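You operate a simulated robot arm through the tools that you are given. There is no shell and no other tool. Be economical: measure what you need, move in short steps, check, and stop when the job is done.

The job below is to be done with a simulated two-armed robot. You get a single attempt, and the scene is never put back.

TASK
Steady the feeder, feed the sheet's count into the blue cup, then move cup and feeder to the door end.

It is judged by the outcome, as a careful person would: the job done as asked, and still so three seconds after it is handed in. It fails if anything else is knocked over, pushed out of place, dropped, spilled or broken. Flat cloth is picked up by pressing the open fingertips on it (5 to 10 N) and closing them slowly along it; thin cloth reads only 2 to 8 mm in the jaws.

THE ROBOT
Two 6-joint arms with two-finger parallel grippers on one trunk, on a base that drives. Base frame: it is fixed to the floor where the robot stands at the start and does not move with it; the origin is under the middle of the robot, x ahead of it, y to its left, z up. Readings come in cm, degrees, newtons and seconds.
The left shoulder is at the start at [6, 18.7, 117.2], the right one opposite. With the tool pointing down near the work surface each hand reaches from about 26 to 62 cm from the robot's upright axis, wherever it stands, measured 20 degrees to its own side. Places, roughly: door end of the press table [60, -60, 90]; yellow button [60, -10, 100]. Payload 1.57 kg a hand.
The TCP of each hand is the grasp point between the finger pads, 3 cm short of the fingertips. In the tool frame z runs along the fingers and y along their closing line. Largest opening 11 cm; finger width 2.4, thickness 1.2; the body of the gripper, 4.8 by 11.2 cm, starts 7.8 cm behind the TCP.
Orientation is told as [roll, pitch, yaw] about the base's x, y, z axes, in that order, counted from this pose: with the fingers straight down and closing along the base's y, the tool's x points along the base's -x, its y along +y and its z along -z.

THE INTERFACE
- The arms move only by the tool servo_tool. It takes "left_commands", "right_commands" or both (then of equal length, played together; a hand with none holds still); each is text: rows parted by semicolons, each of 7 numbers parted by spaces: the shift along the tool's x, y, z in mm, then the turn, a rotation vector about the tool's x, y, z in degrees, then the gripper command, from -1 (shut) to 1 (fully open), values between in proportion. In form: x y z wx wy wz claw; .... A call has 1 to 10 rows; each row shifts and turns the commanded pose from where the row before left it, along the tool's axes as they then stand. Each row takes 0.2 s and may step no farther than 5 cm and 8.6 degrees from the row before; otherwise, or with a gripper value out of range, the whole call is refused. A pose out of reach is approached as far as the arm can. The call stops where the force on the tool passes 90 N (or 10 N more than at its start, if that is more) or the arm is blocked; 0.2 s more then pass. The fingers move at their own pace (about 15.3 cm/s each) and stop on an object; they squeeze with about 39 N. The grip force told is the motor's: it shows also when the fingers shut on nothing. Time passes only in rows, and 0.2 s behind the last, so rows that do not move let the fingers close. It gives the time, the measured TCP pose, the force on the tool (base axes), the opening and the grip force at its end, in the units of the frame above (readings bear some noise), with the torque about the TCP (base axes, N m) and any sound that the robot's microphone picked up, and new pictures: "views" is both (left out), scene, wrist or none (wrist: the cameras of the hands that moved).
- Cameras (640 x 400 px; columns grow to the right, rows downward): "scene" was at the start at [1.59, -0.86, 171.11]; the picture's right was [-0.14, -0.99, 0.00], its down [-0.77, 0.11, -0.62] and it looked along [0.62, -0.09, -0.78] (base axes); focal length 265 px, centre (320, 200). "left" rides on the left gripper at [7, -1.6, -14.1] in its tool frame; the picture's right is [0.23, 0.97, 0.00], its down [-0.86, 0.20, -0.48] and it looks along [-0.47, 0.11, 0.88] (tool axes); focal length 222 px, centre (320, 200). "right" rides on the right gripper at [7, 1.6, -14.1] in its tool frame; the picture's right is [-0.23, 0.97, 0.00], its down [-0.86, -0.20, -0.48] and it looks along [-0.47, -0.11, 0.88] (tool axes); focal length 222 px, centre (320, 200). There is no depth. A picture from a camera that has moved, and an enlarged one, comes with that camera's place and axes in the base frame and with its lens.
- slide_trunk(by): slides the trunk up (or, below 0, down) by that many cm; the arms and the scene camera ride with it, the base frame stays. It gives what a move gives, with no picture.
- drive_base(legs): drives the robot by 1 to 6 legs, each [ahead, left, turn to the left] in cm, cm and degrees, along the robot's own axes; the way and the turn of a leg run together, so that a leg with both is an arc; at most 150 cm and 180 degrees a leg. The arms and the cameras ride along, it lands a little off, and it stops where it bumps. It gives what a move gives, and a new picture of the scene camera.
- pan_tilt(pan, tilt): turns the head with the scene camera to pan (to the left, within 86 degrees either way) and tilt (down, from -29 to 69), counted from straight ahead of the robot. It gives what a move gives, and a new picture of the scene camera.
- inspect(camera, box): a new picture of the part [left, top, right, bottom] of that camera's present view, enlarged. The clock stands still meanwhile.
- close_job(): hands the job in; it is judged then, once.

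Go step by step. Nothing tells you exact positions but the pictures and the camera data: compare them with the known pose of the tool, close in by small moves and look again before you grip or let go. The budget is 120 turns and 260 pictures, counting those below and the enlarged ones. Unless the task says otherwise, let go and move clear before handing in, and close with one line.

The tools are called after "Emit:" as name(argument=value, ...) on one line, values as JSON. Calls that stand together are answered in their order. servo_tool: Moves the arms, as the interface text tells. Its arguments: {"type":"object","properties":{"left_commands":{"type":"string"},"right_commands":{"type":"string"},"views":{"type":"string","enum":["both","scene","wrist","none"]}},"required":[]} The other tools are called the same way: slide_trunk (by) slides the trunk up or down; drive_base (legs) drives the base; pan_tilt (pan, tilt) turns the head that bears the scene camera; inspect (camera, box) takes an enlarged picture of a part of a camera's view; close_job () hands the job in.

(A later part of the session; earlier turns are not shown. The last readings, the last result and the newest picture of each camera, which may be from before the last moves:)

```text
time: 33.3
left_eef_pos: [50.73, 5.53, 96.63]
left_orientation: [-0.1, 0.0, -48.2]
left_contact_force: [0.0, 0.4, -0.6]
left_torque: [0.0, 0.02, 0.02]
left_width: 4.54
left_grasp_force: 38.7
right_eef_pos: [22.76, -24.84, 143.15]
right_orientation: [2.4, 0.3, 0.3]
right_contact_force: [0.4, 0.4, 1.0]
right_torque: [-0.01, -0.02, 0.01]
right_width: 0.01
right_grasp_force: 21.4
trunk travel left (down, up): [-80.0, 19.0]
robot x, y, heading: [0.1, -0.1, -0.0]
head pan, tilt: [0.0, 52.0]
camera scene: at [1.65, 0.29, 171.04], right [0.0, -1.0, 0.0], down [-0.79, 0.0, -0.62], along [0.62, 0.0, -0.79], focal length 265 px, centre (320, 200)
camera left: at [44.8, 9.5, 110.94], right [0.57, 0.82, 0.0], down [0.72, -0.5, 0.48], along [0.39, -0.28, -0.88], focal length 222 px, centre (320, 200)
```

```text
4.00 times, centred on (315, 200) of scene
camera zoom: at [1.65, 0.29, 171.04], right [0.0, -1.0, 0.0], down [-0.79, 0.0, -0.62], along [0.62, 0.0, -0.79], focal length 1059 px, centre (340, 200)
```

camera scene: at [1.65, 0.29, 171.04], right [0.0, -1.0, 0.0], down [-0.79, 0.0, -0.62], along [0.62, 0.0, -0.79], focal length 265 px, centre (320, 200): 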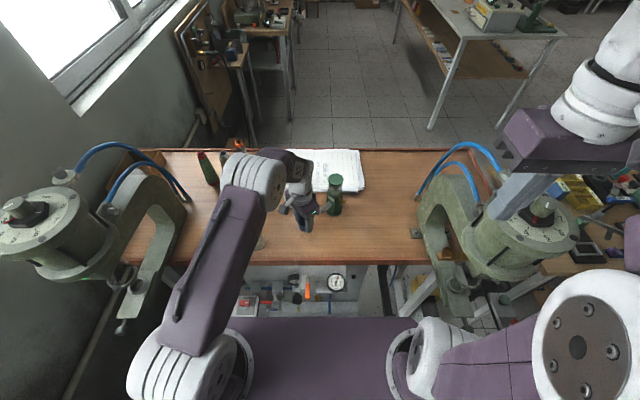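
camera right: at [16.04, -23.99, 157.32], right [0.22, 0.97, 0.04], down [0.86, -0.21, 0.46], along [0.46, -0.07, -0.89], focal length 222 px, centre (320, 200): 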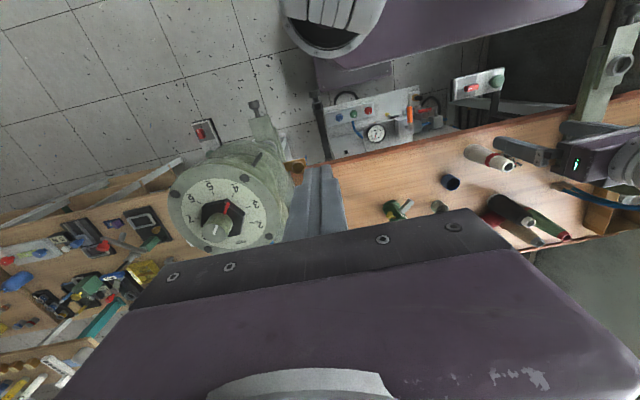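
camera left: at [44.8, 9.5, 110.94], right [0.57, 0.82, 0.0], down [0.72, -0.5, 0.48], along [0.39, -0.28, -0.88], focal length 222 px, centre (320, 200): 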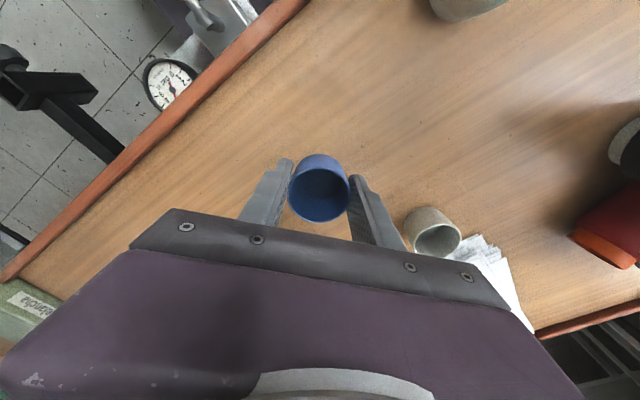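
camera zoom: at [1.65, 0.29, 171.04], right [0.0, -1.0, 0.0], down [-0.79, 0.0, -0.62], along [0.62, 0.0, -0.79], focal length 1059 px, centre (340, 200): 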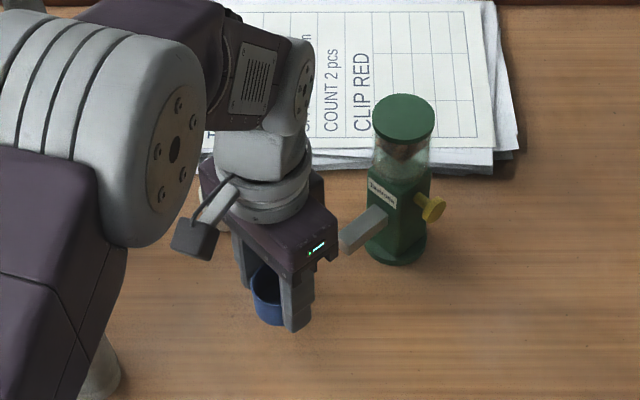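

The cup is held clear in front of the chute. I lower it and slide it in along the chute line, stopping with its mouth under the chute end.

Emit:
servo_tool(left_commands="0 0 24 0 0 0 -1;-20 -2 0 0 0 0 -1;-20 -2 0 0 0 0 -1;-15 -1 0 0 0 0 -1;0 0 0 0 0 0 -1", views="scene")

Emit:
inspect(camera="scene", box=[290, 160, 360, 230])

```text
time: 34.5
left_eef_pos: [53.87, 0.86, 94.4]
left_orientation: [0.0, 0.0, -48.1]
left_contact_force: [0.0, -0.5, 0.2]
left_torque: [-0.01, 0.03, -0.01]
left_width: 4.5
left_grasp_force: 38.9
right_eef_pos: [22.67, -24.83, 143.18]
right_orientation: [2.5, 0.4, 0.3]
right_contact_force: [0.1, -0.4, 0.0]
right_torque: [-0.01, -0.03, 0.01]
right_width: 0.0
right_grasp_force: 21.4
trunk travel left (down, up): [-80.0, 19.0]
robot x, y, heading: [0.17, 0.43, 0.0]
head pan, tilt: [0.0, 52.0]
camera scene: at [1.55, 0.27, 171.04], right [0.0, -1.0, 0.0], down [-0.79, 0.0, -0.62], along [0.62, 0.0, -0.79], focal length 265 px, centre (320, 200)
```

scene: 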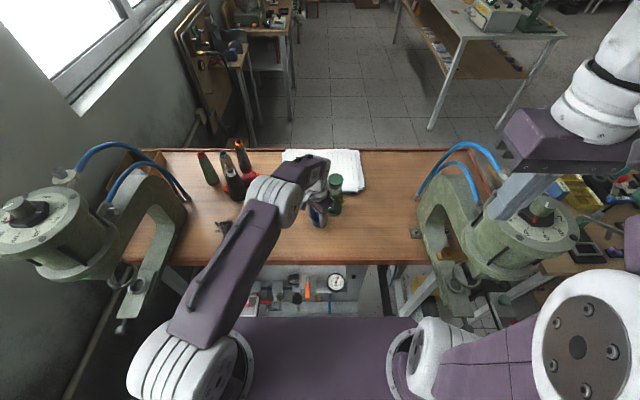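

```text
5.71 times, centred on (325, 195) of scene
camera zoom: at [1.55, 0.27, 171.04], right [0.0, -1.0, 0.0], down [-0.79, 0.0, -0.62], along [0.62, 0.0, -0.79], focal length 1513 px, centre (291, 229)
```

zoom: 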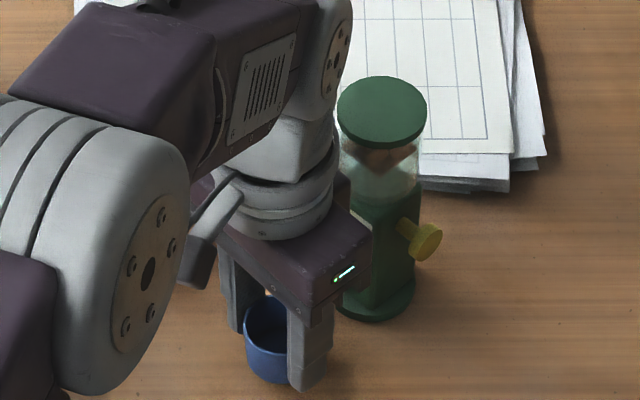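

I do the last few millimetres, set the cup down, open the fingers and back straight out, then up.

Emit:
servo_tool(left_commands="-7 3 0 0 0 0 -1;0 0 5 0 0 0 -1;0 0 0 0 0 0 -0.1;0 0 0 0 0 0 0.4;0 0 0 0 0 0 0.4;40 0 0 0 0 0 0.4;45 0 0 0 0 0 0.4;20 0 -40 0 0 0 0.4;0 0 -45 0 0 0 0.4;0 0 -45 0 0 0 0.4")

Emit:
inspect(camera="scene", box=[290, 160, 360, 230])

Emit:
inspect(camera="left", box=[220, 140, 420, 280])

```text
time: 36.7
left_eef_pos: [47.68, 8.52, 106.83]
left_orientation: [0.0, -0.1, -48.1]
left_contact_force: [0.9, -0.5, -0.4]
left_torque: [0.0, 0.01, -0.05]
left_width: 7.71
left_grasp_force: 0.0
right_eef_pos: [22.66, -24.86, 143.06]
right_orientation: [2.3, 0.2, 0.2]
right_contact_force: [0.3, -0.3, 0.1]
right_torque: [0.01, -0.03, -0.04]
right_width: 0.0
right_grasp_force: 20.9
trunk travel left (down, up): [-80.0, 19.0]
robot x, y, heading: [-0.15, 0.04, -0.3]
head pan, tilt: [0.0, 52.0]
camera scene: at [1.45, 0.29, 171.04], right [0.0, -1.0, 0.0], down [-0.79, 0.0, -0.62], along [0.62, 0.0, -0.79], focal length 265 px, centre (320, 200)
camera left: at [41.8, 12.48, 121.05], right [0.57, 0.82, 0.0], down [0.72, -0.5, 0.48], along [0.39, -0.28, -0.88], focal length 222 px, centre (320, 200)
```

scene: 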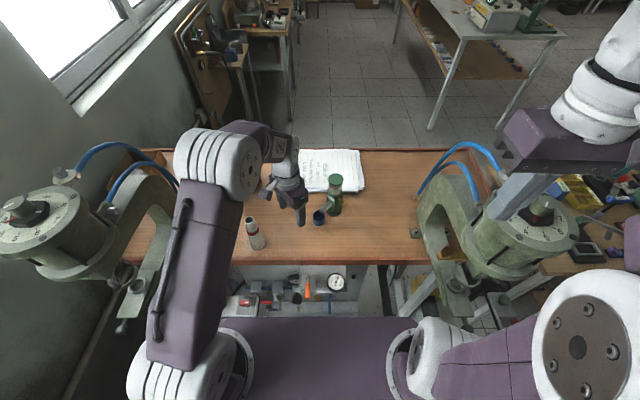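
left: 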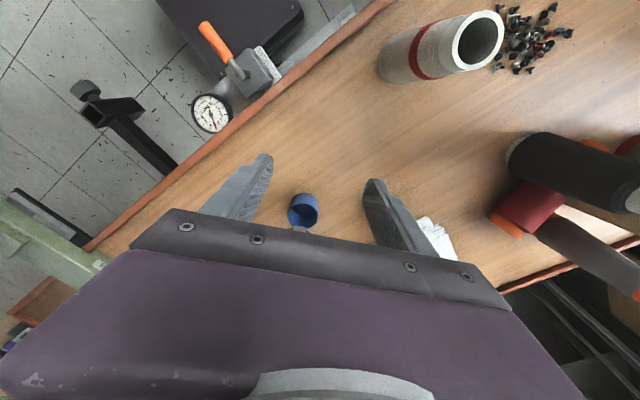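

```text
5.71 times, centred on (325, 195) of scene
camera zoom: at [1.45, 0.29, 171.04], right [0.0, -1.0, 0.0], down [-0.79, 0.0, -0.62], along [0.62, 0.0, -0.79], focal length 1513 px, centre (291, 229)
```

zoom: 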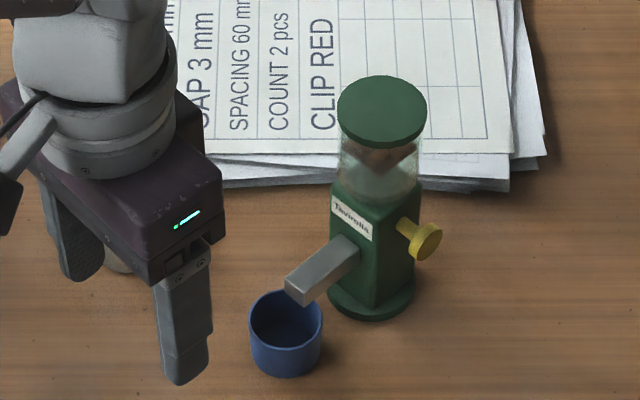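

```text
2.86 times, centred on (320, 210) of left
camera zoom: at [41.8, 12.48, 121.05], right [0.57, 0.82, 0.0], down [0.72, -0.5, 0.48], along [0.39, -0.28, -0.88], focal length 635 px, centre (320, 171)
```

zoom: 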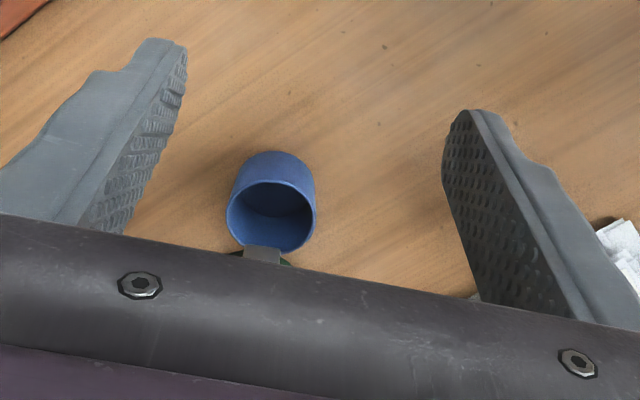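

The cup centre is about 1.1 cm beyond the chute end; I want it half a centimetre nearer. I go back in, regrip and nudge it.

Emit:
servo_tool(left_commands="0 0 45 0 0 0 0.4;0 0 45 0 0 0 0.4;-20 0 40 0 0 0 0.4;-45 0 0 0 0 0 0.4;-40 0 0 0 0 0 0.4;0 0 0 0 0 0 -0.2;0 0 0 0 0 0 -0.5;-3 0 0 0 0 0 -0.5;-3 0 0 0 0 0 -0.5;0 0 0 0 0 0 -0.5", views="none")

Emit:
servo_tool(left_commands="0 0 0 0 0 0 -0.1;0 0 0 0 0 0 0.4;0 0 0 0 0 0 0.4;40 0 0 0 0 0 0.4;45 0 0 0 0 0 0.4;20 0 -40 0 0 0 0.4;0 0 -45 0 0 0 0.4;0 0 -45 0 0 0 0.4;0 0 0 0 0 0 0.4")

Emit:
inspect(camera="scene", box=[290, 160, 360, 230])

Emit:
inspect(camera="left", box=[220, 140, 420, 280])

```text
time: 38.9
left_eef_pos: [54.75, 0.31, 93.9]
left_orientation: [-0.1, 0.0, -48.0]
left_contact_force: [0.1, 0.4, 0.7]
left_torque: [-0.01, -0.01, -0.02]
left_width: 4.53
left_grasp_force: 39.0
right_eef_pos: [22.76, -24.89, 143.18]
right_orientation: [2.4, 0.5, 0.3]
right_contact_force: [0.0, -0.8, -0.1]
right_torque: [0.01, -0.02, -0.01]
right_width: 0.03
right_grasp_force: 21.0
trunk travel left (down, up): [-80.0, 19.0]
robot x, y, heading: [-0.43, 0.26, -0.2]
head pan, tilt: [0.0, 52.0]
```

```text
time: 40.9
left_eef_pos: [47.86, 8.12, 107.08]
left_orientation: [-0.1, 0.0, -48.1]
left_contact_force: [0.4, 0.2, -0.5]
left_torque: [0.02, 0.03, 0.04]
left_width: 7.71
left_grasp_force: 0.1
right_eef_pos: [22.68, -24.77, 143.1]
right_orientation: [2.4, 0.4, 0.3]
right_contact_force: [-0.4, -0.2, 0.2]
right_torque: [-0.01, 0.01, 0.0]
right_width: 0.0
right_grasp_force: 21.4
trunk travel left (down, up): [-80.0, 19.0]
robot x, y, heading: [0.09, 0.74, -0.2]
head pan, tilt: [0.0, 52.0]
camera scene: at [1.6, 0.27, 171.04], right [0.0, -1.0, 0.0], down [-0.79, 0.0, -0.62], along [0.62, 0.0, -0.79], focal length 265 px, centre (320, 200)
camera left: at [41.97, 12.0, 121.29], right [0.57, 0.82, 0.0], down [0.72, -0.5, 0.48], along [0.39, -0.28, -0.88], focal length 222 px, centre (320, 200)
```

scene: 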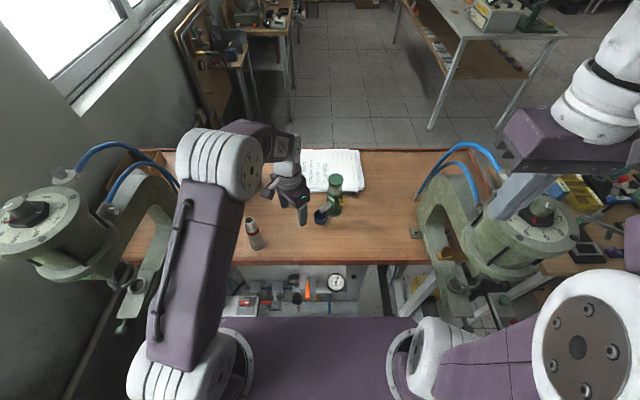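
left: 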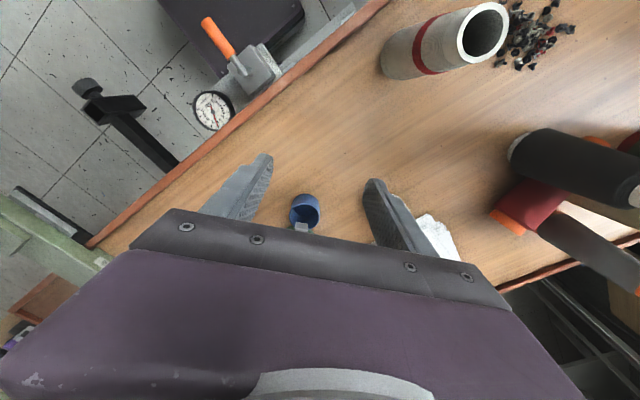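

```text
5.71 times, centred on (325, 195) of scene
camera zoom: at [1.6, 0.27, 171.04], right [0.0, -1.0, 0.0], down [-0.79, 0.0, -0.62], along [0.62, 0.0, -0.79], focal length 1513 px, centre (291, 229)
```

zoom: 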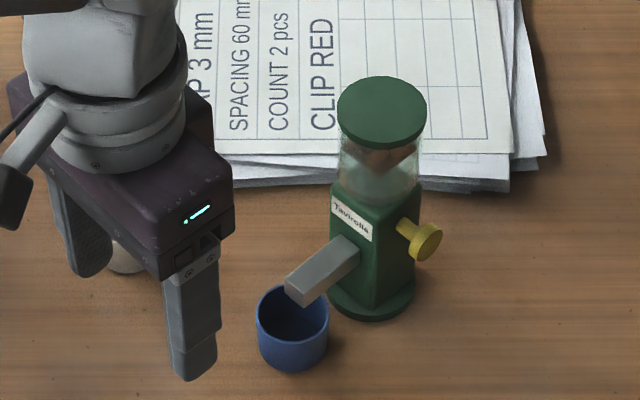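

```text
2.86 times, centred on (320, 210) of left
camera zoom: at [41.97, 12.0, 121.29], right [0.57, 0.82, 0.0], down [0.72, -0.5, 0.48], along [0.39, -0.28, -0.88], focal length 635 px, centre (320, 171)
```

zoom: 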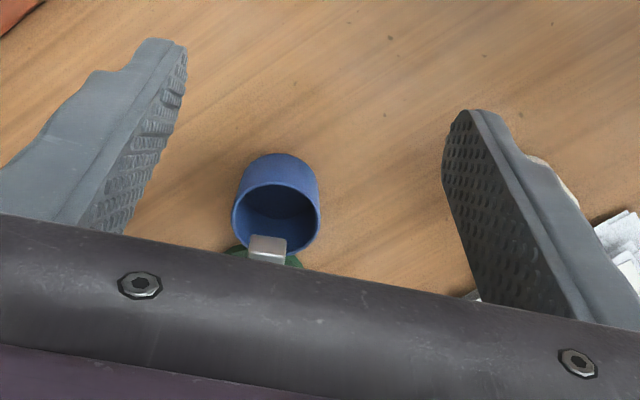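

The chute end is now well inside the cup's mouth. Next I raise the left hand, turn it and bring it above the feeder's hopper to steady it.

Emit:
servo_tool(left_commands="0 0 -45 0 0 0 0.4;0 0 -45 0 0 0 0.4;0 0 -45 0 0 8.37 0.4;0 0 0 0 0 8.37 0.4;0 0 0 0 0 8.37 0.4;0 0 0 0 0 8.37 0.4;0 0 0 0 0 8.37 0.4;0 0 0 0 0 8.37 0.4;0 0 0 0 0 8.37 0.4;0 0 0 0 0 8.37 0.4", views="none")

Emit:
servo_tool(left_commands="-17 39 0 0 0 0 0.5;-17 39 0 0 0 0 0.5;-18 39 0 0 0 0 0.5;-18 40 0 0 0 0 0.5;0 0 0 0 0 0 0.5")

Emit:
inspect(camera="left", box=[220, 120, 420, 260])

```text
time: 43.1
left_eef_pos: [48.0, 8.07, 120.42]
left_orientation: [0.0, 0.1, -115.3]
left_contact_force: [-0.1, 0.1, 0.6]
left_torque: [0.01, -0.02, 0.0]
left_width: 7.68
left_grasp_force: 0.0
right_eef_pos: [22.85, -24.81, 143.24]
right_orientation: [2.4, 0.4, 0.3]
right_contact_force: [-0.6, -0.2, 0.3]
right_torque: [0.0, 0.0, -0.02]
right_width: 0.0
right_grasp_force: 21.2
trunk travel left (down, up): [-80.0, 19.0]
robot x, y, heading: [0.17, 0.0, -0.2]
head pan, tilt: [0.0, 52.0]
```

```text
time: 44.3
left_eef_pos: [53.44, -1.75, 118.82]
left_orientation: [0.0, -0.2, -115.1]
left_contact_force: [0.7, -0.1, 0.4]
left_torque: [-0.01, 0.0, 0.0]
left_width: 8.24
left_grasp_force: 0.0
left hand out of reach, approached as far as the arm can: row 3, 4
right_eef_pos: [22.86, -24.82, 143.19]
right_orientation: [2.4, 0.5, 0.3]
right_contact_force: [0.4, -0.1, 0.1]
right_torque: [-0.01, 0.0, -0.01]
right_width: 0.02
right_grasp_force: 21.5
trunk travel left (down, up): [-80.0, 19.0]
robot x, y, heading: [-0.21, 0.18, -0.3]
head pan, tilt: [0.0, 52.0]
camera scene: at [1.66, 0.27, 171.04], right [0.0, -1.0, 0.0], down [-0.79, 0.0, -0.62], along [0.62, 0.0, -0.79], focal length 265 px, centre (320, 200)
camera left: at [55.0, 5.08, 133.06], right [0.98, -0.21, 0.0], down [-0.18, -0.86, 0.48], along [-0.1, -0.47, -0.88], focal length 222 px, centre (320, 200)
```

scene: 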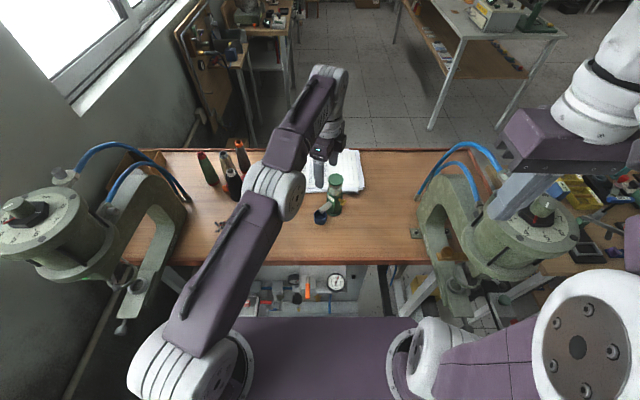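
left: 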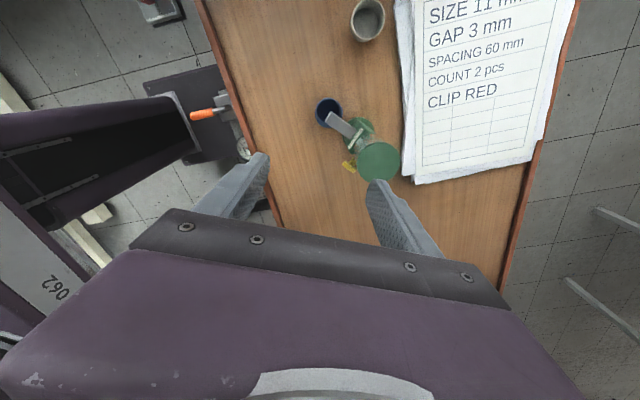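

```text
2.86 times, centred on (320, 190) of left
camera zoom: at [55.0, 5.08, 133.06], right [0.98, -0.21, 0.0], down [-0.18, -0.86, 0.48], along [-0.1, -0.47, -0.88], focal length 635 px, centre (320, 229)
```

zoom: 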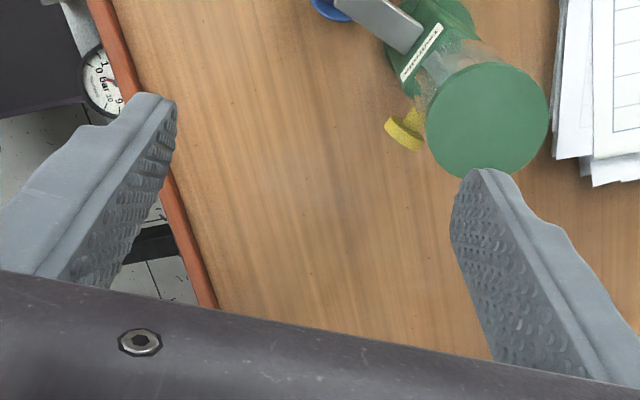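

The hand falls short at this height, so I raise the trunk to gain reach and then continue.

Emit:
slide_trunk(by=14)

Emit:
servo_tool(left_commands="0 0 40 0 0 0 0.5;0 0 50 0 0 0 0.5;-17 39 0 0 0 0 0.5;-12 20 0 0 0 0 0.5;0 0 0 0 0 0 0.5")

```text
time: 46.0
left_eef_pos: [53.43, -1.91, 132.82]
left_orientation: [0.0, 0.1, -115.2]
left_contact_force: [-0.2, 0.7, 0.3]
left_torque: [0.02, -0.04, -0.03]
left_width: 8.25
left_grasp_force: 0.0
right_eef_pos: [22.73, -24.79, 157.06]
right_orientation: [2.4, 0.4, 0.2]
right_contact_force: [-0.1, 0.7, 0.0]
right_torque: [0.01, 0.0, 0.01]
right_width: 0.0
right_grasp_force: 21.1
trunk travel left (down, up): [-94.0, 5.0]
robot x, y, heading: [0.24, 0.08, -0.2]
head pan, tilt: [0.0, 52.0]
```

```text
time: 47.2
left_eef_pos: [53.96, -5.24, 123.95]
left_orientation: [0.1, -0.1, -115.1]
left_contact_force: [-0.8, 0.3, 0.1]
left_torque: [-0.03, -0.02, -0.02]
left_width: 8.25
left_grasp_force: 0.1
left hand out of reach, approached as far as the arm can: row 3, 4
right_eef_pos: [22.61, -24.69, 156.97]
right_orientation: [2.4, 0.4, 0.3]
right_contact_force: [-0.4, 0.1, 0.4]
right_torque: [-0.01, -0.04, 0.0]
right_width: 0.0
right_grasp_force: 21.1
trunk travel left (down, up): [-94.0, 5.0]
robot x, y, heading: [-0.14, 0.14, -0.2]
head pan, tilt: [0.0, 52.0]
camera scene: at [1.44, 0.31, 185.04], right [0.0, -1.0, 0.0], down [-0.79, 0.0, -0.62], along [0.62, 0.0, -0.79], focal length 265 px, centre (320, 200)
camera left: at [55.43, 1.72, 138.18], right [0.98, -0.21, 0.0], down [-0.18, -0.86, 0.48], along [-0.1, -0.47, -0.88], focal length 222 px, centre (320, 200)
```

scene: 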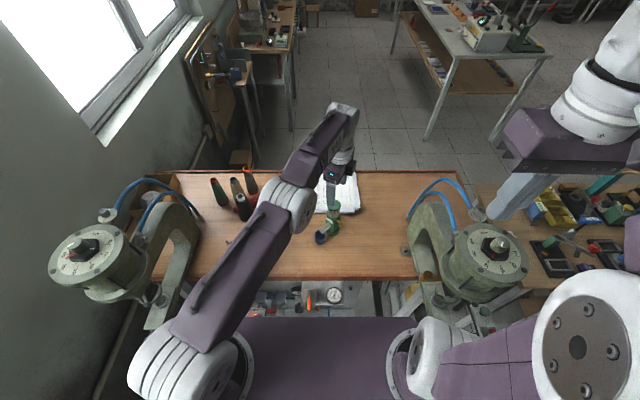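
left: 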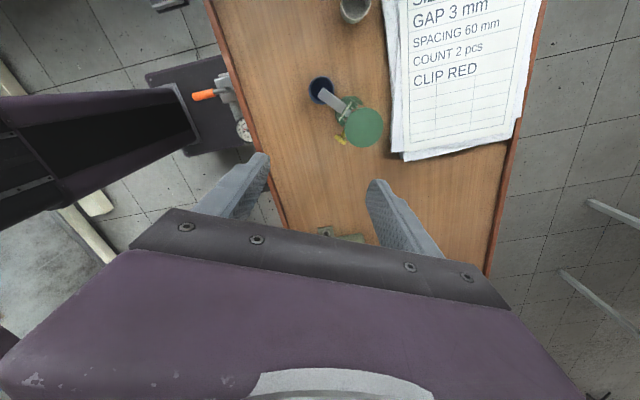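

The arm is at full stretch, so I bring the base a little right and closer with small moves.

Emit:
drive_base(legs=[[0, -6, 0], [4, 0, 0]])

```text
time: 48.6
left_eef_pos: [57.06, -11.18, 124.38]
left_orientation: [0.4, 0.2, -115.1]
left_contact_force: [-1.5, -0.6, -0.6]
left_torque: [-0.03, -0.11, -0.01]
left_width: 8.25
left_grasp_force: 0.2
right_eef_pos: [25.53, -30.93, 157.27]
right_orientation: [2.4, -0.1, 0.4]
right_contact_force: [-1.3, 0.9, -0.3]
right_torque: [-0.01, -0.14, -0.01]
right_width: 0.0
right_grasp_force: 21.3
trunk travel left (down, up): [-94.0, 5.0]
robot x, y, heading: [4.06, -5.93, -0.0]
head pan, tilt: [0.0, 52.0]
camera scene: at [4.16, -5.81, 185.05], right [0.0, -1.0, 0.0], down [-0.78, 0.0, -0.62], along [0.62, 0.0, -0.78], focal length 265 px, centre (320, 200)
```

scene: 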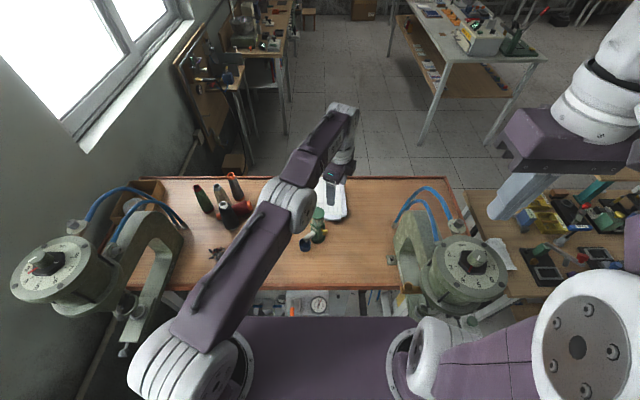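

The base moved fine. I move the left hand over the feeder axis and look.

Emit:
servo_tool(left_commands="33 -4 0 0 0 0 0.5;33 -4 0 0 0 0 0.5;0 0 40 0 0 0 0.5;0 0 50 0 0 0 0.5;0 0 0 0 0 0 0.5")

Emit:
inspect(camera="left", box=[220, 80, 420, 240])

Emit:
inspect(camera="scene", box=[270, 170, 370, 270])

```text
time: 49.8
left_eef_pos: [60.39, -4.81, 115.04]
left_orientation: [0.1, -0.1, -115.1]
left_contact_force: [-0.2, 0.6, 0.5]
left_torque: [0.03, 0.01, 0.0]
left_width: 8.22
left_grasp_force: 0.1
right_eef_pos: [26.77, -30.96, 157.12]
right_orientation: [2.3, 0.3, 0.4]
right_contact_force: [-0.5, -1.2, 0.8]
right_torque: [0.03, 0.0, 0.0]
right_width: 0.0
right_grasp_force: 21.0
trunk travel left (down, up): [-94.0, 5.0]
robot x, y, heading: [3.86, -6.03, 0.0]
head pan, tilt: [0.0, 52.0]
camera scene: at [5.61, -5.86, 185.04], right [0.0, -1.0, 0.0], down [-0.79, 0.0, -0.62], along [0.62, 0.0, -0.79], focal length 265 px, centre (320, 200)
camera left: at [61.86, 2.0, 129.31], right [0.98, -0.21, 0.0], down [-0.18, -0.86, 0.48], along [-0.1, -0.47, -0.88], focal length 222 px, centre (320, 200)
```

scene: 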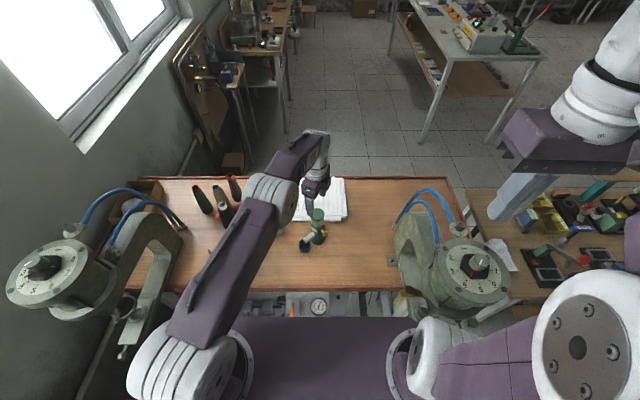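
left: 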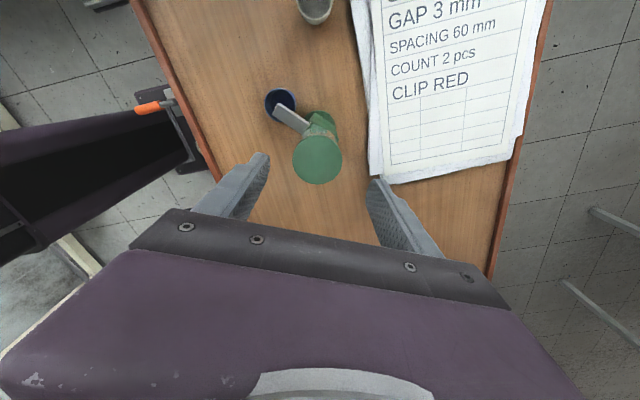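

```text
2.50 times, centred on (320, 160) of left
camera zoom: at [61.86, 2.0, 129.31], right [0.98, -0.21, 0.0], down [-0.18, -0.86, 0.48], along [-0.1, -0.47, -0.88], focal length 555 px, centre (320, 300)
```

zoom: 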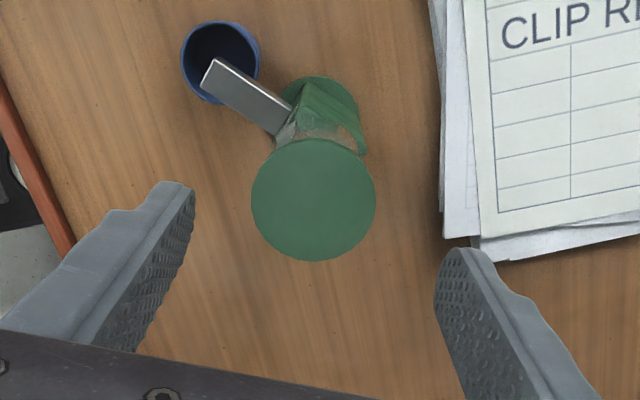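

```text
4.00 times, centred on (320, 220) of scene
camera zoom: at [5.61, -5.86, 185.04], right [0.0, -1.0, 0.0], down [-0.79, 0.0, -0.62], along [0.62, 0.0, -0.79], focal length 1059 px, centre (320, 120)
```

zoom: 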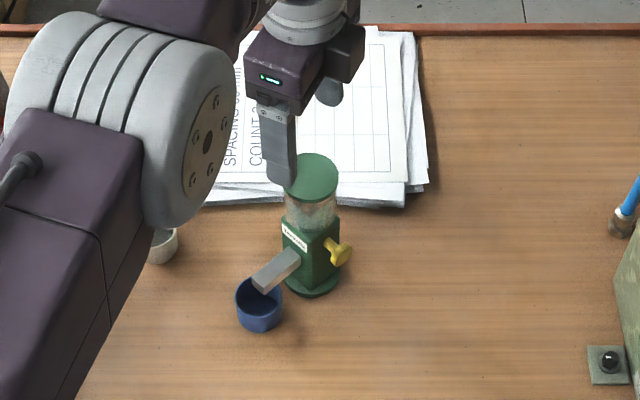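

The hopper is centred between the fingers. I lower them around the glass and close to steady the feeder.

Emit:
servo_tool(left_commands="0 -2 45 0 0 0 0.5;0 0 40 0 0 0 0.5;0 0 20 0 0 0 0.5;0 0 0 0 0 0 0.1;0 0 0 0 0 0 0;0 0 0 0 0 0 -0.1;0 0 0 0 0 0 -0.2;0 0 0 0 0 0 -0.5;0 0 0 0 0 0 -1;0 0 0 0 0 0 -1")

Emit:
inspect(camera="scene", box=[280, 180, 360, 260])

Emit:
inspect(camera="left", box=[220, 80, 420, 240])

```text
time: 52.0
left_eef_pos: [59.86, -4.66, 104.74]
left_orientation: [0.1, -0.1, -115.2]
left_contact_force: [-0.2, -0.7, 0.4]
left_torque: [-0.03, 0.04, -0.01]
left_width: 4.84
left_grasp_force: 38.6
left hand out of reach, approached as far as the arm can: row 3
right_eef_pos: [26.81, -30.92, 157.09]
right_orientation: [2.4, 0.5, 0.3]
right_contact_force: [0.7, 0.8, -0.1]
right_torque: [0.01, 0.0, -0.03]
right_width: 0.03
right_grasp_force: 20.9
trunk travel left (down, up): [-94.0, 5.0]
robot x, y, heading: [4.07, -6.14, -0.5]
head pan, tilt: [0.0, 52.0]
camera scene: at [5.69, -5.77, 185.04], right [0.0, -1.0, 0.0], down [-0.79, 0.0, -0.62], along [0.62, 0.0, -0.79], focal length 265 px, centre (320, 200)
camera left: at [61.35, 2.19, 119.03], right [0.98, -0.21, 0.0], down [-0.18, -0.86, 0.48], along [-0.1, -0.47, -0.88], focal length 222 px, centre (320, 200)
```

scene: 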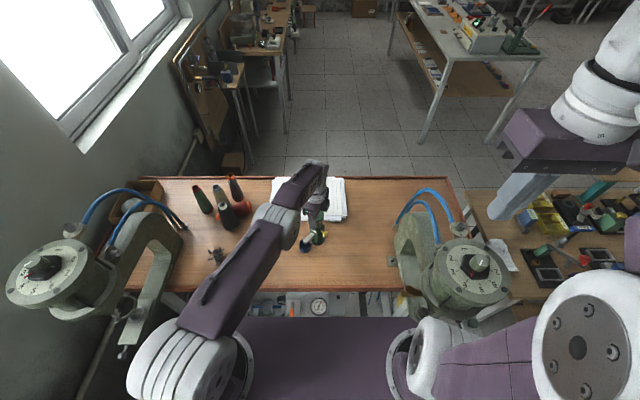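
left: 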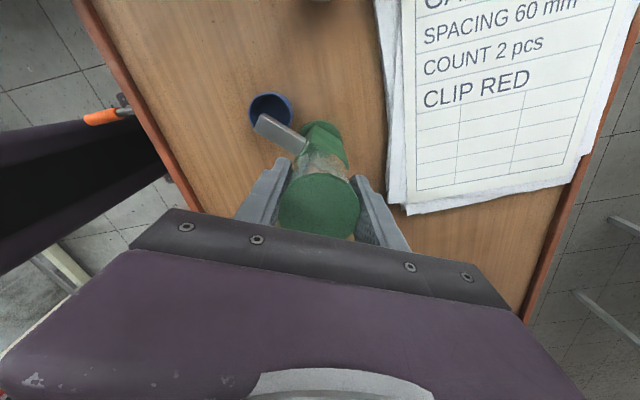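

```text
5.00 times, centred on (320, 220) of scene
camera zoom: at [5.69, -5.77, 185.04], right [0.0, -1.0, 0.0], down [-0.79, 0.0, -0.62], along [0.62, 0.0, -0.79], focal length 1324 px, centre (320, 100)
```

zoom: 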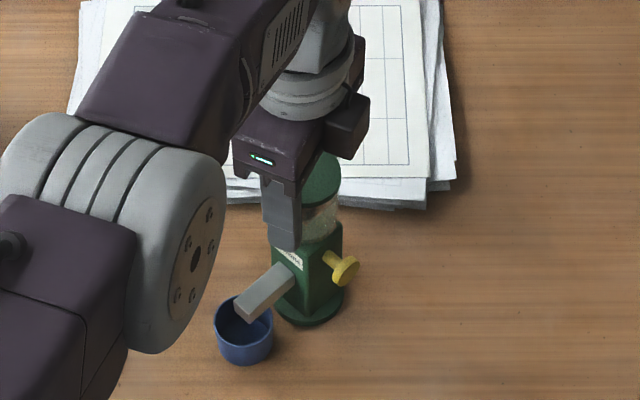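

```text
2.50 times, centred on (320, 160) of left
camera zoom: at [61.35, 2.19, 119.03], right [0.98, -0.21, 0.0], down [-0.18, -0.86, 0.48], along [-0.1, -0.47, -0.88], focal length 555 px, centre (320, 300)
```

zoom: 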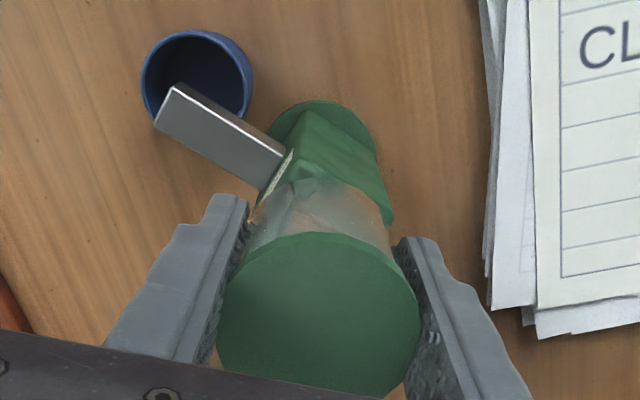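

The feeder is held, but the closing dragged it about 0.8 cm toward me, so the chute end sits off-centre over the cup. I let go, rise, drive 2 cm nearer, and regrip a centimetre farther forward to bring it back.

Emit:
servo_tool(left_commands="0 0 0 0 0 0 0;0 0 0 0 0 0 0.5;0 0 0 0 0 0 0.5;0 0 -50 0 0 0 0.5;0 0 -30 0 0 0 0.5", views="none")

Emit:
drive_base(legs=[[3, 0, 0]])

Emit:
servo_tool(left_commands="0 0 0 0 0 0 0.5;0 0 0 0 0 0 0.5")

Emit:
inspect(camera="scene", box=[280, 180, 360, 260])

Emit:
inspect(camera="left", box=[220, 60, 420, 220])

```text
time: 53.2
left_eef_pos: [59.55, -4.5, 112.6]
left_orientation: [0.0, 0.0, -115.1]
left_contact_force: [-1.2, 1.0, 0.4]
left_torque: [0.0, -0.02, -0.03]
left_width: 8.22
left_grasp_force: 0.1
right_eef_pos: [26.64, -30.82, 157.12]
right_orientation: [2.4, 0.3, 0.3]
right_contact_force: [-0.5, 0.0, -0.2]
right_torque: [-0.02, -0.02, 0.01]
right_width: 0.01
right_grasp_force: 21.0
trunk travel left (down, up): [-94.0, 5.0]
robot x, y, heading: [4.42, -5.92, -0.1]
head pan, tilt: [0.0, 52.0]
```

```text
time: 54.0
left_eef_pos: [62.06, -4.6, 112.85]
left_orientation: [0.4, 0.1, -115.2]
left_contact_force: [-0.2, 1.4, 0.4]
left_torque: [0.02, -0.05, 0.0]
left_width: 8.25
left_grasp_force: 0.1
right_eef_pos: [28.82, -30.85, 157.27]
right_orientation: [2.3, -0.1, 0.3]
right_contact_force: [-0.7, -0.1, 0.5]
right_torque: [-0.04, -0.09, 0.0]
right_width: 0.0
right_grasp_force: 20.8
trunk travel left (down, up): [-94.0, 5.0]
robot x, y, heading: [7.38, -5.81, -0.2]
head pan, tilt: [0.0, 52.0]
camera scene: at [7.47, -5.77, 185.05], right [0.0, -1.0, 0.0], down [-0.78, 0.0, -0.62], along [0.62, 0.0, -0.78], focal length 265 px, centre (320, 200)
```

scene: 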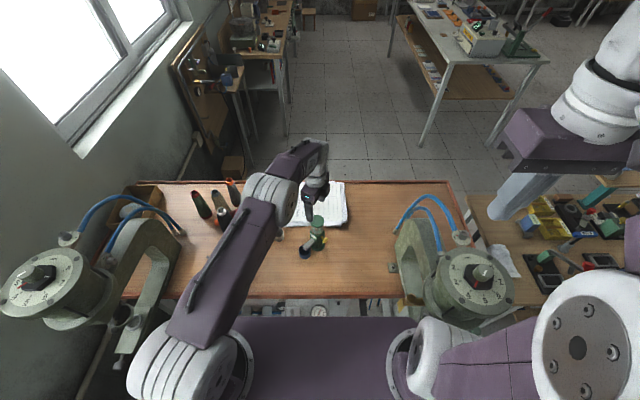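

```text
time: 54.6
left_eef_pos: [62.57, -4.52, 112.76]
left_orientation: [0.2, 0.0, -115.1]
left_contact_force: [-1.4, 0.4, 0.3]
left_torque: [-0.01, -0.03, 0.01]
left_width: 8.24
left_grasp_force: 0.0
right_eef_pos: [29.58, -30.8, 157.16]
right_orientation: [2.4, 0.2, 0.4]
right_contact_force: [-0.9, 0.5, -0.1]
right_torque: [-0.05, 0.0, 0.03]
right_width: 0.0
right_grasp_force: 21.5
trunk travel left (down, up): [-94.0, 5.0]
robot x, y, heading: [6.56, -5.81, -0.2]
head pan, tilt: [0.0, 52.0]
camera scene: at [8.36, -5.78, 185.04], right [0.0, -1.0, 0.0], down [-0.79, 0.0, -0.62], along [0.62, 0.0, -0.79], focal length 265 px, centre (320, 200)
camera left: at [64.03, 2.33, 127.0], right [0.98, -0.21, 0.0], down [-0.18, -0.86, 0.48], along [-0.1, -0.47, -0.88], focal length 222 px, centre (320, 200)
```

scene: 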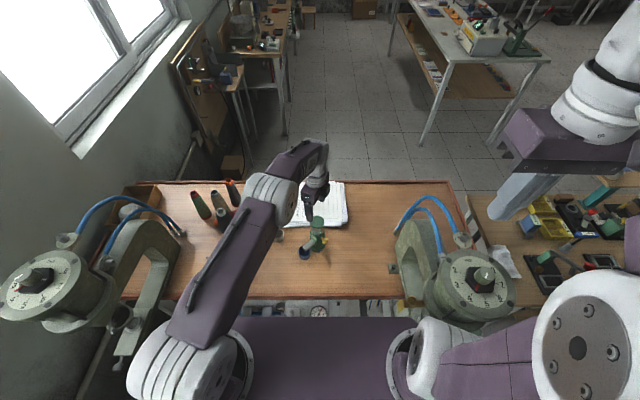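
left: 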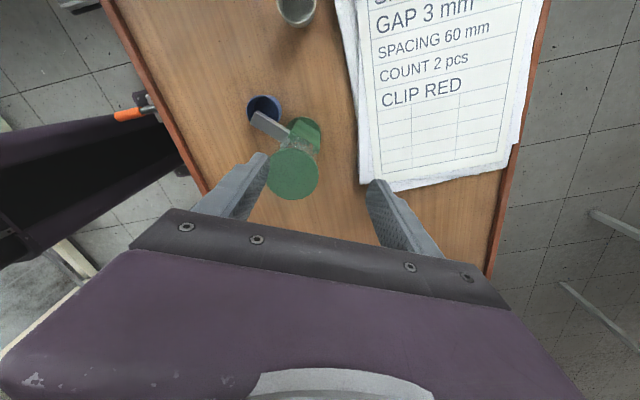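

```text
5.00 times, centred on (320, 220) of scene
camera zoom: at [8.36, -5.78, 185.04], right [0.0, -1.0, 0.0], down [-0.79, 0.0, -0.62], along [0.62, 0.0, -0.79], focal length 1324 px, centre (320, 100)
```

zoom: 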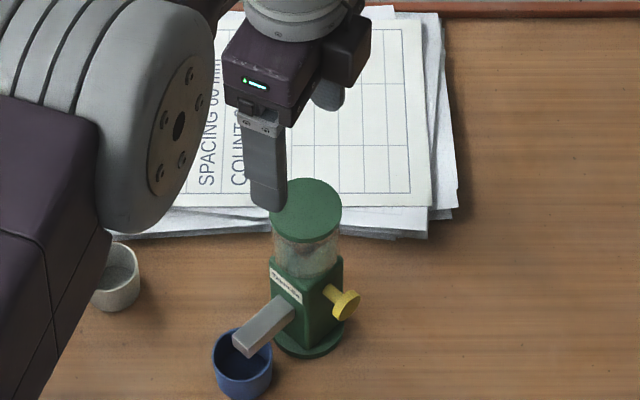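

```text
2.50 times, centred on (320, 140) of left
camera zoom: at [64.03, 2.33, 127.0], right [0.98, -0.21, 0.0], down [-0.18, -0.86, 0.48], along [-0.1, -0.47, -0.88], focal length 555 px, centre (320, 350)
```

zoom: 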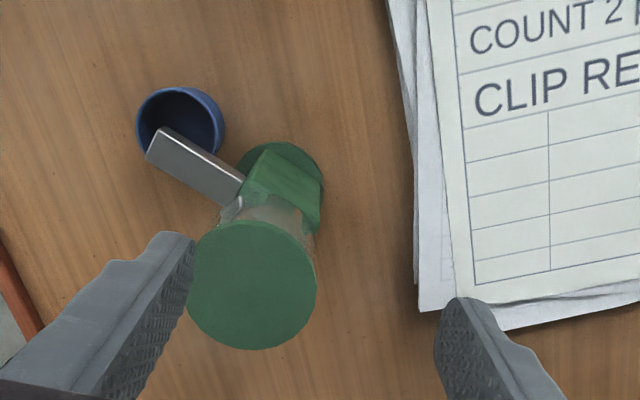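

The hand now has reach to spare. I centre on the cap, grip without pushing, and then slide the gripped feeder about 0.95 cm forward.

Emit:
servo_tool(left_commands="-10 -23 0 0 0 0 0.5;0 0 40 0 0 0 0.5;0 0 41 0 0 0 0.5;0 0 0 0 0 0 0.5;0 0 0 0 0 0 0.1;0 0 0 0 0 0 0;0 0 0 0 0 0 -0.1;0 0 0 0 0 0 -0.3;0 0 0 0 0 0 -1;0 0 0 0 0 0 -1", views="none")

Emit:
servo_tool(left_commands="1 3 0 0 0 0 -1;1 3 0 0 0 0 -1;1 3 0 0 0 0 -1;0 0 0 0 0 0 -1")

Emit:
inspect(camera="scene", box=[280, 180, 360, 260])

Emit:
inspect(camera="left", box=[220, 60, 420, 220])

```text
time: 56.9
left_eef_pos: [60.27, -4.46, 104.83]
left_orientation: [0.1, 0.0, -115.0]
left_contact_force: [-0.4, 0.3, 0.2]
left_torque: [0.08, 0.11, -0.02]
left_width: 4.85
left_grasp_force: 38.6
right_eef_pos: [29.82, -30.88, 157.19]
right_orientation: [2.4, 0.2, 0.3]
right_contact_force: [0.0, -0.9, 0.6]
right_torque: [0.03, -0.03, 0.0]
right_width: 0.01
right_grasp_force: 21.0
trunk travel left (down, up): [-94.0, 5.0]
robot x, y, heading: [6.91, -6.0, 0.1]
head pan, tilt: [0.0, 52.0]
```

```text
time: 57.9
left_eef_pos: [61.02, -4.47, 104.75]
left_orientation: [0.1, -0.1, -115.1]
left_contact_force: [-1.9, 0.6, 6.6]
left_torque: [-0.13, 0.68, -0.07]
left_width: 4.83
left_grasp_force: 38.9
right_eef_pos: [29.59, -30.85, 157.26]
right_orientation: [2.4, 0.3, 0.4]
right_contact_force: [-0.6, 0.1, 0.1]
right_torque: [0.02, -0.02, -0.02]
right_width: 0.02
right_grasp_force: 21.2
trunk travel left (down, up): [-94.0, 5.0]
robot x, y, heading: [6.88, -6.17, -0.2]
head pan, tilt: [0.0, 52.0]
camera scene: at [8.39, -5.77, 185.05], right [0.0, -1.0, 0.0], down [-0.79, 0.0, -0.62], along [0.62, 0.0, -0.79], focal length 265 px, centre (320, 200)
camera left: at [62.49, 2.32, 119.05], right [0.98, -0.21, 0.0], down [-0.18, -0.86, 0.48], along [-0.1, -0.47, -0.88], focal length 222 px, centre (320, 200)
```

scene: 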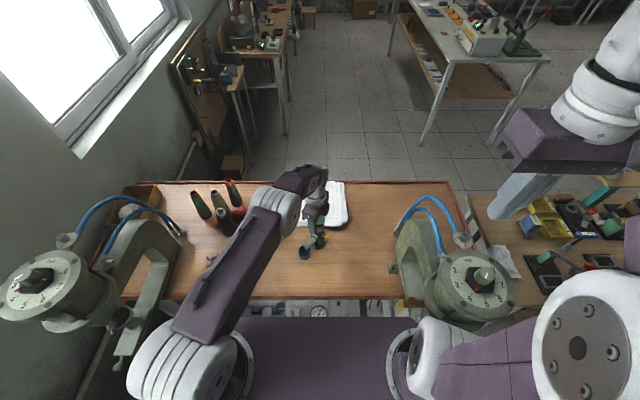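
left: 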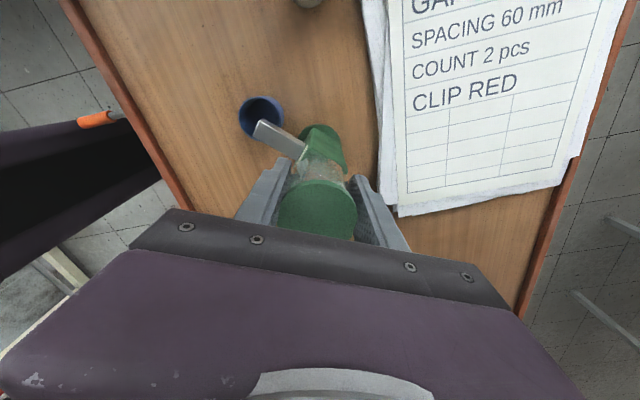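

```text
5.00 times, centred on (320, 220) of scene
camera zoom: at [8.39, -5.77, 185.05], right [0.0, -1.0, 0.0], down [-0.79, 0.0, -0.62], along [0.62, 0.0, -0.79], focal length 1324 px, centre (320, 100)
```

zoom: 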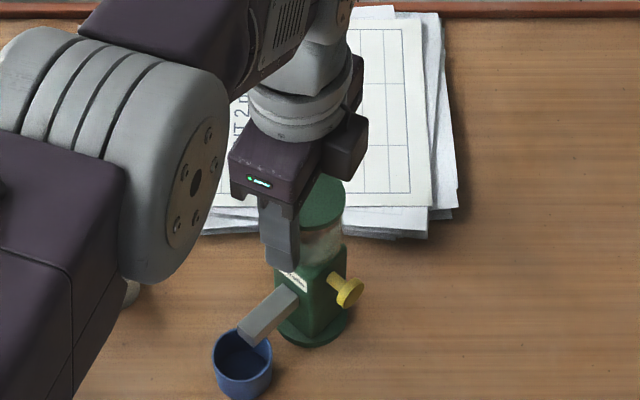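

```text
2.50 times, centred on (320, 140) of left
camera zoom: at [62.49, 2.32, 119.05], right [0.98, -0.21, 0.0], down [-0.18, -0.86, 0.48], along [-0.1, -0.47, -0.88], focal length 555 px, centre (320, 350)
```

zoom: 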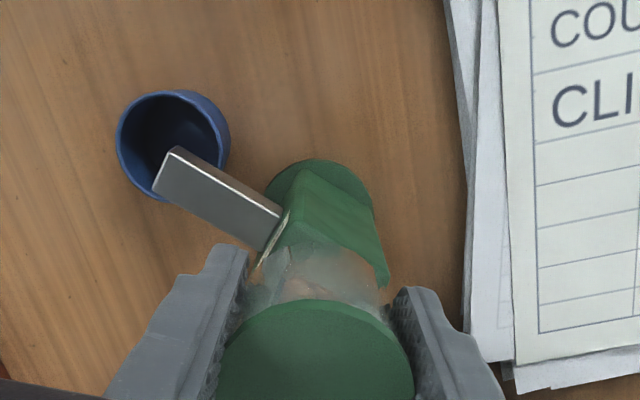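

The chute end is now nicely over the cup's middle and the left hand steadies the feeder. Now I bring the closed right hand forward and start turning it toward the button.

Emit:
servo_tool(right_commands="-17 18 33 0 0 0 -1;-17 18 33 0 0 0 -1;-17 18 33 0 0 0 -1;-17 18 33 0 0 0 -1;-17 18 33 0 0 0 -1;-17 18 33 0 0 0 -1;0 0 0 0 0 -8 -1;0 0 0 0 0 -8 -1;0 0 0 0 0 -8 -1;0 0 0 0 0 -8 -1", views="scene")

```text
time: 60.0
left_eef_pos: [61.01, -4.49, 104.81]
left_orientation: [0.3, 0.0, -115.0]
left_contact_force: [-0.6, 0.8, 11.2]
left_torque: [-0.2, 0.33, -0.12]
left_width: 4.83
left_grasp_force: 38.9
right_eef_pos: [39.6, -19.22, 137.87]
right_orientation: [2.2, -1.2, 32.4]
right_contact_force: [0.6, 0.2, 0.8]
right_torque: [0.04, -0.01, 0.01]
right_width: 0.0
right_grasp_force: 21.0
trunk travel left (down, up): [-94.0, 5.0]
robot x, y, heading: [7.25, -5.99, 0.1]
head pan, tilt: [0.0, 52.0]
camera scene: at [8.42, -5.76, 185.05], right [0.0, -1.0, 0.0], down [-0.79, 0.0, -0.62], along [0.62, 0.0, -0.79], focal length 265 px, centre (320, 200)
```

scene: 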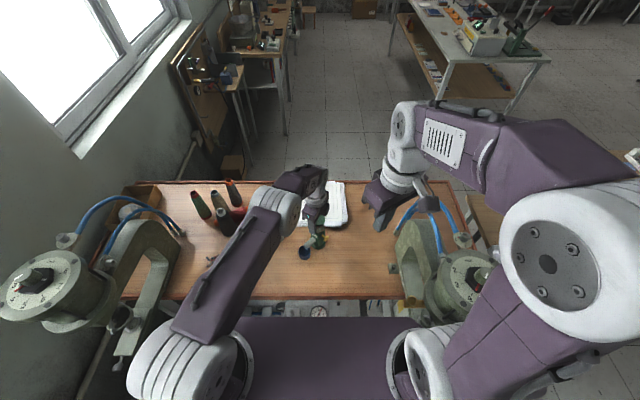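

I finish the turn and come down partway, watching the elbow against the press.

Emit:
servo_tool(right_commands="0 0 0 0 0 -7 -1;0 0 0 0 0 -7 -1;-17 -7 30 0 0 0 -1;-17 -7 30 0 0 0 -1;-17 -7 40 0 0 0 -1;-17 -7 40 0 -8 0 -1")

```text
time: 61.5
left_eef_pos: [60.98, -4.56, 104.75]
left_orientation: [0.1, 0.0, -115.1]
left_contact_force: [-1.0, 2.8, 11.7]
left_torque: [-0.04, 0.26, -0.13]
left_width: 4.83
left_grasp_force: 39.1
right_eef_pos: [46.25, -15.74, 124.02]
right_orientation: [1.8, -9.6, 46.1]
right_contact_force: [-0.5, -0.1, 0.2]
right_torque: [-0.01, 0.01, 0.02]
right_width: 0.0
right_grasp_force: 21.2
trunk travel left (down, up): [-94.0, 5.0]
robot x, y, heading: [6.99, -6.08, -0.2]
head pan, tilt: [0.0, 52.0]
camera scene: at [8.43, -5.81, 185.05], right [0.0, -1.0, 0.0], down [-0.79, 0.0, -0.62], along [0.62, 0.0, -0.79], focal length 265 px, centre (320, 200)
camera right: at [38.96, -21.69, 136.77], right [-0.55, 0.83, 0.07], down [0.69, 0.4, 0.61], along [0.48, 0.38, -0.79], focal length 222 px, centre (320, 200)
```

scene: 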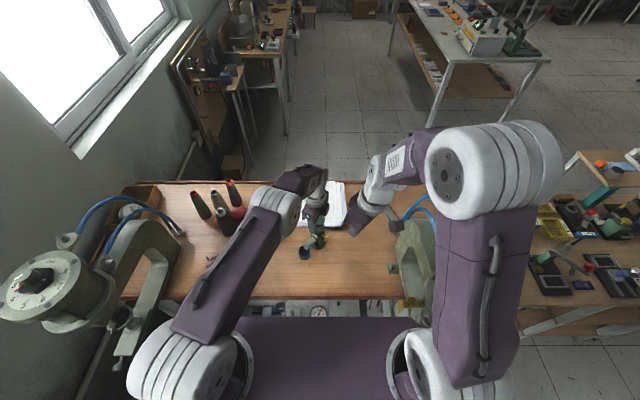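
right: 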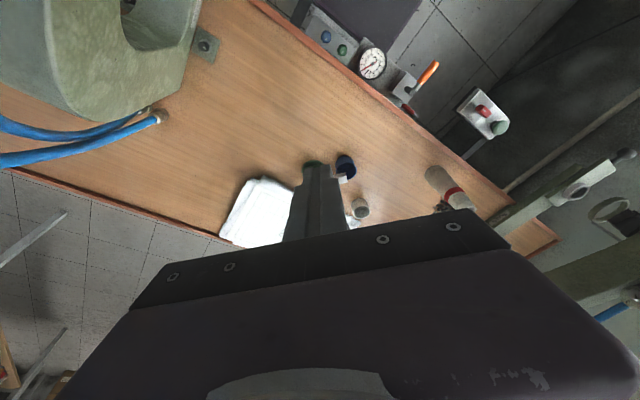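

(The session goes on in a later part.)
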